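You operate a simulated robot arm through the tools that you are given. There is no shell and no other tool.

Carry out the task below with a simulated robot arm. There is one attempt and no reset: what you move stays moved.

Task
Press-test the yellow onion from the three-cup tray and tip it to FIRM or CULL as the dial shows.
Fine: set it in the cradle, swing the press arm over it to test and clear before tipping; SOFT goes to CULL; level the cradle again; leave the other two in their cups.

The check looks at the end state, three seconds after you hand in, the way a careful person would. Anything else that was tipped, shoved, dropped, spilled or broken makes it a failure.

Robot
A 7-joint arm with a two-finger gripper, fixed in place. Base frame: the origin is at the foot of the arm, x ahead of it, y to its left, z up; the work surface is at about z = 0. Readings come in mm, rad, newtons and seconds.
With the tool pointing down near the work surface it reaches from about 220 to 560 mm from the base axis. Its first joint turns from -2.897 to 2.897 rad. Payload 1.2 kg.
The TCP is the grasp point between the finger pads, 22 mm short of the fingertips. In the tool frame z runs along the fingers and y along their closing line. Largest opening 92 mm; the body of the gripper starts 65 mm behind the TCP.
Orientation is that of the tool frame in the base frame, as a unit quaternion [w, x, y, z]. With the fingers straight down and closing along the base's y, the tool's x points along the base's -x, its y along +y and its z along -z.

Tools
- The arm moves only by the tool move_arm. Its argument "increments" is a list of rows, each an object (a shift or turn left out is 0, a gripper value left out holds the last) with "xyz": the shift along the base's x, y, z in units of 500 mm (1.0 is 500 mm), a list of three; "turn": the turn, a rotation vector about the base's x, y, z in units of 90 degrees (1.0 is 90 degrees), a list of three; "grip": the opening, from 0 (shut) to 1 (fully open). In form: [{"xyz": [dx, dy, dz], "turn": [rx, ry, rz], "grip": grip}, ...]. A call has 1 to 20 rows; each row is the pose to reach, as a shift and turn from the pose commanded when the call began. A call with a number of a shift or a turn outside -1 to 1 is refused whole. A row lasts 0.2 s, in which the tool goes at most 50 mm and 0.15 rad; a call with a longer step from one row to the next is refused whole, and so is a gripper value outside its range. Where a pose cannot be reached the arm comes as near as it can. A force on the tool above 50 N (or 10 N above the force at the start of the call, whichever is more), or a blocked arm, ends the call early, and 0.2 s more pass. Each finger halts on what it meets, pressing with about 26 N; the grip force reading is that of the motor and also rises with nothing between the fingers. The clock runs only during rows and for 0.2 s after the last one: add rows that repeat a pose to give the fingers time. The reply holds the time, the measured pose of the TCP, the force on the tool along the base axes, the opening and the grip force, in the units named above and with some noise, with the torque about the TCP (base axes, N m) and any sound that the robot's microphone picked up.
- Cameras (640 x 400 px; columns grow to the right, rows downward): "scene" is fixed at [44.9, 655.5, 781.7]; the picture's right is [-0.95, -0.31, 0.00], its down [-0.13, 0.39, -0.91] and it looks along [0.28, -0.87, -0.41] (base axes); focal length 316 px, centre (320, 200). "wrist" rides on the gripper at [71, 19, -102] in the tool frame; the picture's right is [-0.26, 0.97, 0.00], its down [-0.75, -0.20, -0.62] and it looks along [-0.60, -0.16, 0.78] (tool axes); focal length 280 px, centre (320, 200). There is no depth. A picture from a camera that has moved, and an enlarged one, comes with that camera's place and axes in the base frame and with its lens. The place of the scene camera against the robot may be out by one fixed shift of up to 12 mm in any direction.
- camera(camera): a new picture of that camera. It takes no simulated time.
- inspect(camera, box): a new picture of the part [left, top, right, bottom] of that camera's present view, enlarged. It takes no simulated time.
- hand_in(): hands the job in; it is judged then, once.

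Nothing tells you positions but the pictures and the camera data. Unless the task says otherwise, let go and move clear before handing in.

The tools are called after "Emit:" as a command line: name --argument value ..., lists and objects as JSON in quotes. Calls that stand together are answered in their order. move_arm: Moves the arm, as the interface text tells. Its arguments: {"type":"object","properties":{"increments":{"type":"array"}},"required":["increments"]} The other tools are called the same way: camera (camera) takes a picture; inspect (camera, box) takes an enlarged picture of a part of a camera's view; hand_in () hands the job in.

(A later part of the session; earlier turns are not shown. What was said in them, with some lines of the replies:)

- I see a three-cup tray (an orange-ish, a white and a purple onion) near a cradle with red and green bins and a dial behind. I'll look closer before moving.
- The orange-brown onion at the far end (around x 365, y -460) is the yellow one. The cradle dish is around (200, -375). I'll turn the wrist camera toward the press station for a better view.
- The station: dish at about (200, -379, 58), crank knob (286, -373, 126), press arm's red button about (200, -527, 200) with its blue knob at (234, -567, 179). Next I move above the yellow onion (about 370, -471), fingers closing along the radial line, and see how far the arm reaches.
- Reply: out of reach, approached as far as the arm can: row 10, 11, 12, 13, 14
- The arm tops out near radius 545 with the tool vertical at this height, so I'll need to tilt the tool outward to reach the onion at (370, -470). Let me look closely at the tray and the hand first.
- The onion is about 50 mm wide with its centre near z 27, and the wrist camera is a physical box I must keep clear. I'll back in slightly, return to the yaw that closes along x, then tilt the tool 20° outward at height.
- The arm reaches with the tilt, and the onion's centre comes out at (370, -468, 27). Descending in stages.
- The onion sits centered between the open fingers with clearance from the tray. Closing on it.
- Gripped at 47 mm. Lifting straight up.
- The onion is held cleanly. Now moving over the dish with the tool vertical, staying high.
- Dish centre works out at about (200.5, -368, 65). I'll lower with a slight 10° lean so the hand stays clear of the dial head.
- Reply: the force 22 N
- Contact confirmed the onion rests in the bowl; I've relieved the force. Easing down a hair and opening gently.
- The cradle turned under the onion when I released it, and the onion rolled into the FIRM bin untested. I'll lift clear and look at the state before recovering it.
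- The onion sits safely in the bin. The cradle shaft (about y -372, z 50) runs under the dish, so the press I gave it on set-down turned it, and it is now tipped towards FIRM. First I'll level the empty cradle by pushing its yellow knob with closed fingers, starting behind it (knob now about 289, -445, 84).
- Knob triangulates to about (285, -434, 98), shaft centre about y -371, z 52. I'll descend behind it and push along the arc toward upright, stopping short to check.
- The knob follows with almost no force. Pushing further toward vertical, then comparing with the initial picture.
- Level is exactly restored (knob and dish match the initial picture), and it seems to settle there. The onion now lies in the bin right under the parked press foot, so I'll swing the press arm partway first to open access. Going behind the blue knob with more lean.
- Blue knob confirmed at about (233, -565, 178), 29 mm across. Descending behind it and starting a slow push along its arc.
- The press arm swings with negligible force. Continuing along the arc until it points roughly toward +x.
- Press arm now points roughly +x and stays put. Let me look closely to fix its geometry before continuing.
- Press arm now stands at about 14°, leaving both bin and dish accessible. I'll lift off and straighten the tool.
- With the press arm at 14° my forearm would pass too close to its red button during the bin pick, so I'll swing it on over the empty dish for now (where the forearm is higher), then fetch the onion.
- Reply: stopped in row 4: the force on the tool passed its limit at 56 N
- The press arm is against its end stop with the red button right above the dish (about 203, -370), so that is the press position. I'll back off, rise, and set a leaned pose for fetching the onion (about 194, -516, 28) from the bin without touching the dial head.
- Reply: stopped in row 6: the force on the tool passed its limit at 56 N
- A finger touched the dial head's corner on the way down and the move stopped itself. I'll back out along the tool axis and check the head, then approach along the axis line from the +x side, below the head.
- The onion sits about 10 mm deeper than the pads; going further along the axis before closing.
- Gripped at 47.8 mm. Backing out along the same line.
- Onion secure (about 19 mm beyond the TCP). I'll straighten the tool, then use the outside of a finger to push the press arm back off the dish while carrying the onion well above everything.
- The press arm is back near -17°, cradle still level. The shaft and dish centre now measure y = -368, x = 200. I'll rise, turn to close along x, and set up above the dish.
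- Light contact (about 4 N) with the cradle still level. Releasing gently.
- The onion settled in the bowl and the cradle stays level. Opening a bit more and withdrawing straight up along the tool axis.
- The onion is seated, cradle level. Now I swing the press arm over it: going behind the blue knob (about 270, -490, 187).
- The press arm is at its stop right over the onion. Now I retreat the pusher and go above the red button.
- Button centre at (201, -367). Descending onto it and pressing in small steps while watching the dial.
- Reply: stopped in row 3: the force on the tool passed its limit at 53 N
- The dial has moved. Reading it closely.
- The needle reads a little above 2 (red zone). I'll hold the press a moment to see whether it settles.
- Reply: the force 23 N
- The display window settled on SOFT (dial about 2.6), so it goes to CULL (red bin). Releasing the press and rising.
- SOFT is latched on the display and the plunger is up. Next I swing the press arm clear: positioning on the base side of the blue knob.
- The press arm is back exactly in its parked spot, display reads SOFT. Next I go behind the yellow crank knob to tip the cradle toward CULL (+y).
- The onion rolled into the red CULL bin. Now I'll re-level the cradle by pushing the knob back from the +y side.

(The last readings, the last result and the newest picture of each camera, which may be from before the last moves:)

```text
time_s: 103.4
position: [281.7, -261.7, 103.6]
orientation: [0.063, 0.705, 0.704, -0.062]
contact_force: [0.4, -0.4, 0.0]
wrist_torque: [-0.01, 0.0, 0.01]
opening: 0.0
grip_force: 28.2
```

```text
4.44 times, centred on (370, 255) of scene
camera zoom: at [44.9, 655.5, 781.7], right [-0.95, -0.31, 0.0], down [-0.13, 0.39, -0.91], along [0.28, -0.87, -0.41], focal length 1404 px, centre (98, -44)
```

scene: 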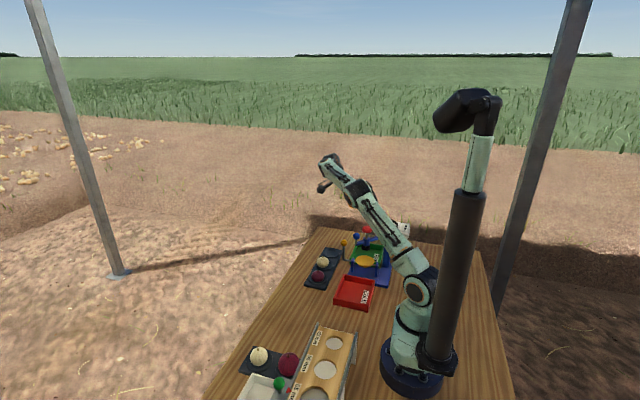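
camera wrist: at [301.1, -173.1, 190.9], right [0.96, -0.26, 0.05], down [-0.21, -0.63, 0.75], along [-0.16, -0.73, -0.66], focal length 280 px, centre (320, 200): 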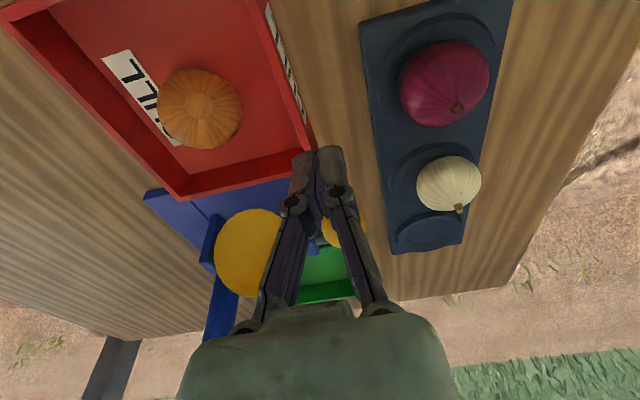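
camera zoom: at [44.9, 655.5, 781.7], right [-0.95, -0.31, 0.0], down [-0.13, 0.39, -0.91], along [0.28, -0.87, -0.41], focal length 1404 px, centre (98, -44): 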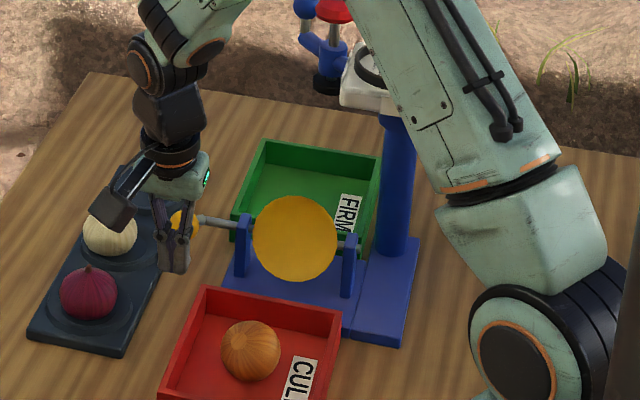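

Emit:
move_arm --increments '[{"xyz": [0.003, -0.02, 0]}, {"xyz": [0.003, -0.036, 0]}, {"xyz": [0.003, -0.045, 0.009]}, {"xyz": [0.003, -0.053, 0.018]}, {"xyz": [0.003, -0.062, 0.026]}, {"xyz": [0.003, -0.072, 0.034]}, {"xyz": [0.003, -0.083, 0.041]}, {"xyz": [0.003, -0.093, 0.047]}, {"xyz": [0.003, -0.105, 0.052]}, {"xyz": [0.003, -0.117, 0.057]}, {"xyz": [0.003, -0.125, 0.059]}, {"xyz": [0.003, -0.125, 0.059]}]'

Emit:
camera --camera "wrist"

Emit:
inspect --camera "scene" --box '[320, 210, 420, 300]'

```text
time_s: 106.0
position: [284.4, -326.1, 132.7]
orientation: [0.064, 0.705, 0.704, -0.062]
contact_force: [0.3, 0.2, -0.3]
wrist_torque: [0.0, -0.01, 0.0]
opening: 0.0
grip_force: 28.2
```

```text
taken
camera wrist: at [303.3, -236.7, 220.9], right [0.96, -0.26, 0.05], down [-0.21, -0.63, 0.75], along [-0.16, -0.73, -0.66], focal length 280 px, centre (320, 200)
```

wrist: 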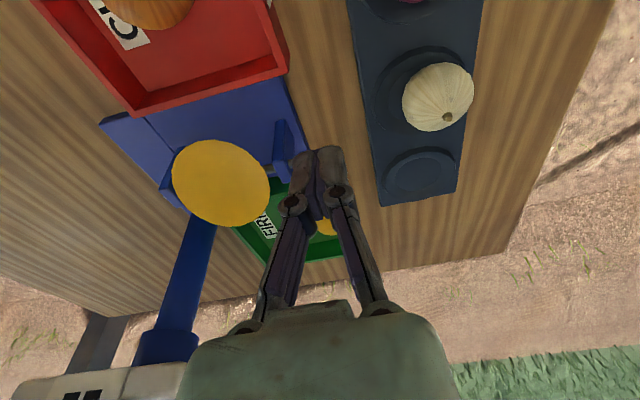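

```text
4.44 times, centred on (370, 255) of scene
camera zoom: at [44.9, 655.5, 781.7], right [-0.95, -0.31, 0.0], down [-0.13, 0.39, -0.91], along [0.28, -0.87, -0.41], focal length 1404 px, centre (98, -44)
```

zoom: 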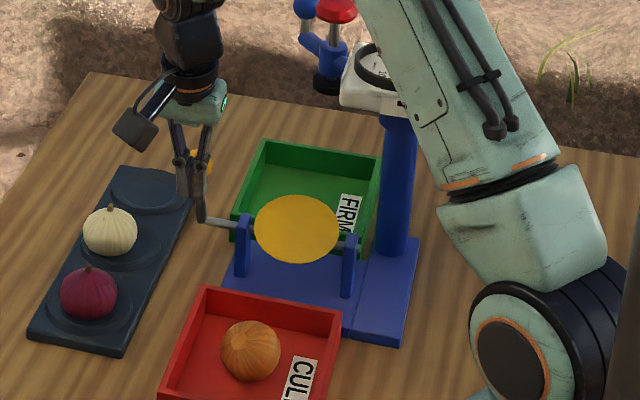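

Emit:
move_arm --increments '[{"xyz": [0, -0.008, 0.003]}, {"xyz": [0, -0.016, 0.004]}, {"xyz": [0, -0.016, 0.004]}]'

Emit:
inspect --camera "scene" --box '[295, 235, 365, 295]'

```text
time_s: 106.8
position: [284.1, -333.7, 135.4]
orientation: [0.064, 0.704, 0.704, -0.061]
contact_force: [-0.1, 0.2, -0.2]
wrist_torque: [0.01, 0.0, 0.0]
opening: 0.0
grip_force: 27.7
```

```text
6.67 times, centred on (330, 265) of scene
camera zoom: at [44.9, 655.5, 781.7], right [-0.95, -0.31, 0.0], down [-0.13, 0.39, -0.91], along [0.28, -0.87, -0.41], focal length 2107 px, centre (253, -233)
```

zoom: 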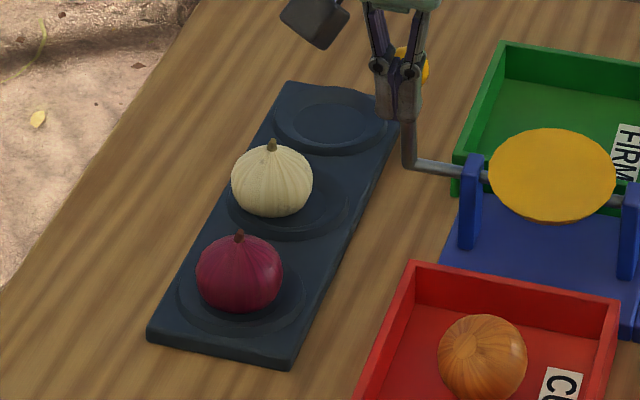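

Emit:
move_arm --increments '[{"xyz": [0, -0.006, 0.001]}, {"xyz": [0, -0.012, 0.002]}, {"xyz": [0, -0.012, 0.002]}]'

Emit:
inspect --camera "scene" --box '[295, 235, 365, 295]'

```text
time_s: 107.6
position: [284.6, -338.9, 135.9]
orientation: [0.063, 0.705, 0.704, -0.062]
contact_force: [-0.2, 0.1, 0.0]
wrist_torque: [-0.01, -0.01, 0.01]
opening: 0.0
grip_force: 28.0
```

```text
6.67 times, centred on (330, 265) of scene
camera zoom: at [44.9, 655.5, 781.7], right [-0.95, -0.31, 0.0], down [-0.13, 0.39, -0.91], along [0.28, -0.87, -0.41], focal length 2107 px, centre (253, -233)
```

zoom: 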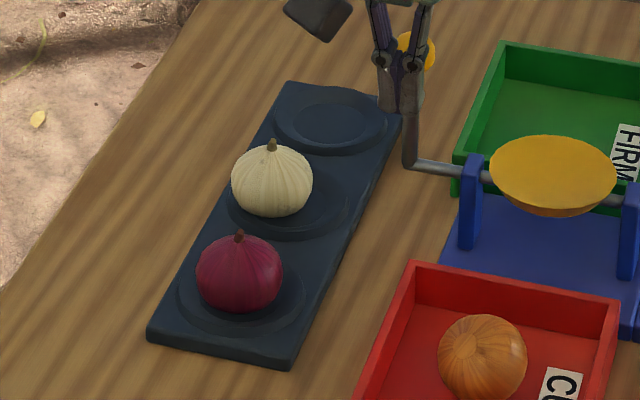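

The cradle has snapped back to level. Backing off and rising clear.

Emit:
move_arm --increments '[{"xyz": [0, 0.02, 0]}, {"xyz": [0, 0.04, 0.03]}, {"xyz": [0, 0.06, 0.1]}, {"xyz": [0, 0.1, 0.18]}, {"xyz": [0, 0.16, 0.26]}, {"xyz": [0, 0.22, 0.34]}, {"xyz": [0, 0.28, 0.42]}, {"xyz": [0, 0.28, 0.42]}]'

Emit:
inspect --camera "scene" --box '[295, 235, 365, 295]'

Emit:
inspect --camera "scene" --box '[290, 200, 430, 320]'

Emit:
camera --camera "wrist"

Emit:
camera --camera "scene"

```text
time_s: 109.4
position: [284.4, -197.9, 347.9]
orientation: [0.064, 0.704, 0.704, -0.062]
contact_force: [-0.7, 0.1, 0.5]
wrist_torque: [-0.02, -0.02, -0.01]
opening: 0.1
grip_force: 27.9
```

```text
6.67 times, centred on (330, 265) of scene
camera zoom: at [44.9, 655.5, 781.7], right [-0.95, -0.31, 0.0], down [-0.13, 0.39, -0.91], along [0.28, -0.87, -0.41], focal length 2107 px, centre (253, -233)
```

zoom: 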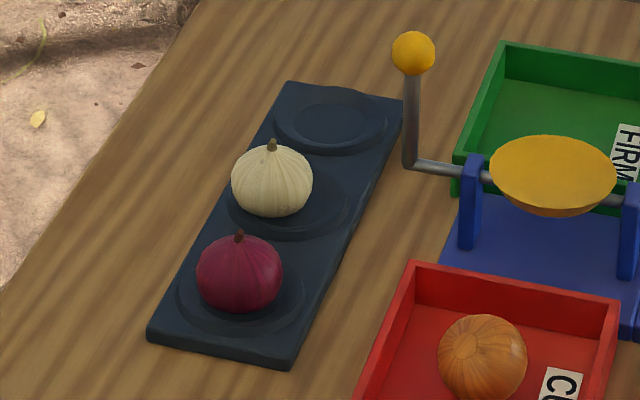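

```text
3.33 times, centred on (360, 260) of scene
camera zoom: at [44.9, 655.5, 781.7], right [-0.95, -0.31, 0.0], down [-0.13, 0.39, -0.91], along [0.28, -0.87, -0.41], focal length 1053 px, centre (187, 0)
```

zoom: 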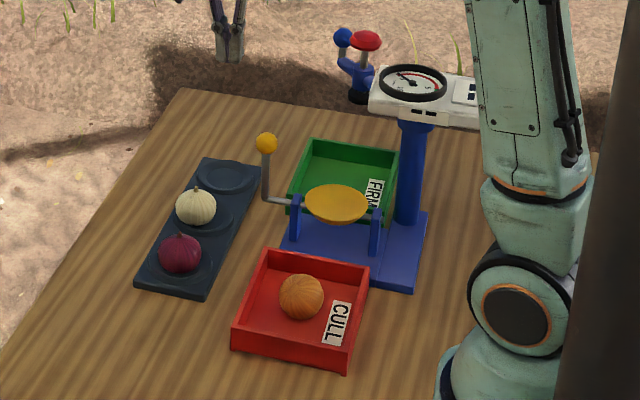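

```text
taken
camera wrist: at [303.3, -110.1, 435.4], right [0.96, -0.26, 0.05], down [-0.21, -0.63, 0.75], along [-0.16, -0.73, -0.66], focal length 280 px, centre (320, 200)
```

wrist: 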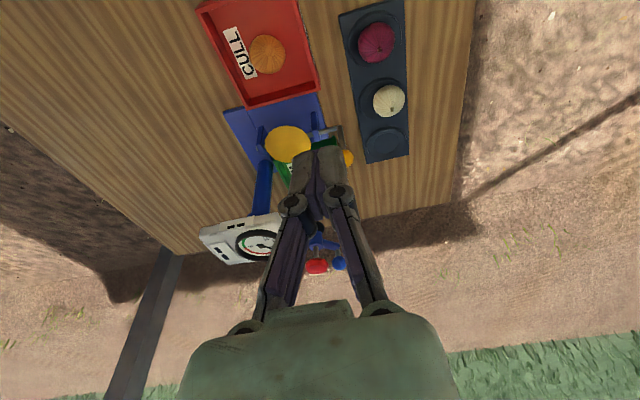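

```text
taken
```

scene: 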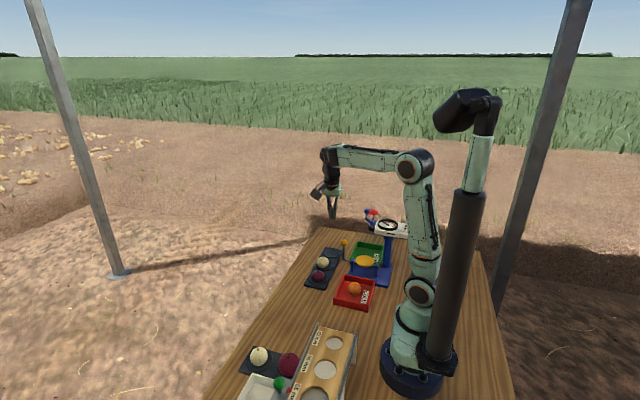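

The yellow onion tested SOFT and now lies in the CULL bin. The cradle is level and the press arm is parked. The white and purple onions are still in their cups, and the gripper is empty and clear. Handing in.

Emit:
hand_in

```text
The job is handed in.
```

The yellow onion tested **SOFT** (about 2.6 on the dial), so I tipped it into the CULL bin, and the job is handed in. At the last look the cradle was level again, the press arm was back in its parked spot, and the white and purple onions were still in their cups.

Two things went wrong along the way:

- **Early tip:** The first time I set the onion in the cradle, I pressed down too hard. The cradle turned and the onion rolled into the FIRM bin untested. I re-levelled the cradle, took the onion back out, set it in the cradle again and then ran the test.
- **Dial head bump:** While fetching the onion from the FIRM bin, a finger touched a corner of the dial head. The move stopped itself at about 56 N. The head looked unmoved in the pictures afterwards.
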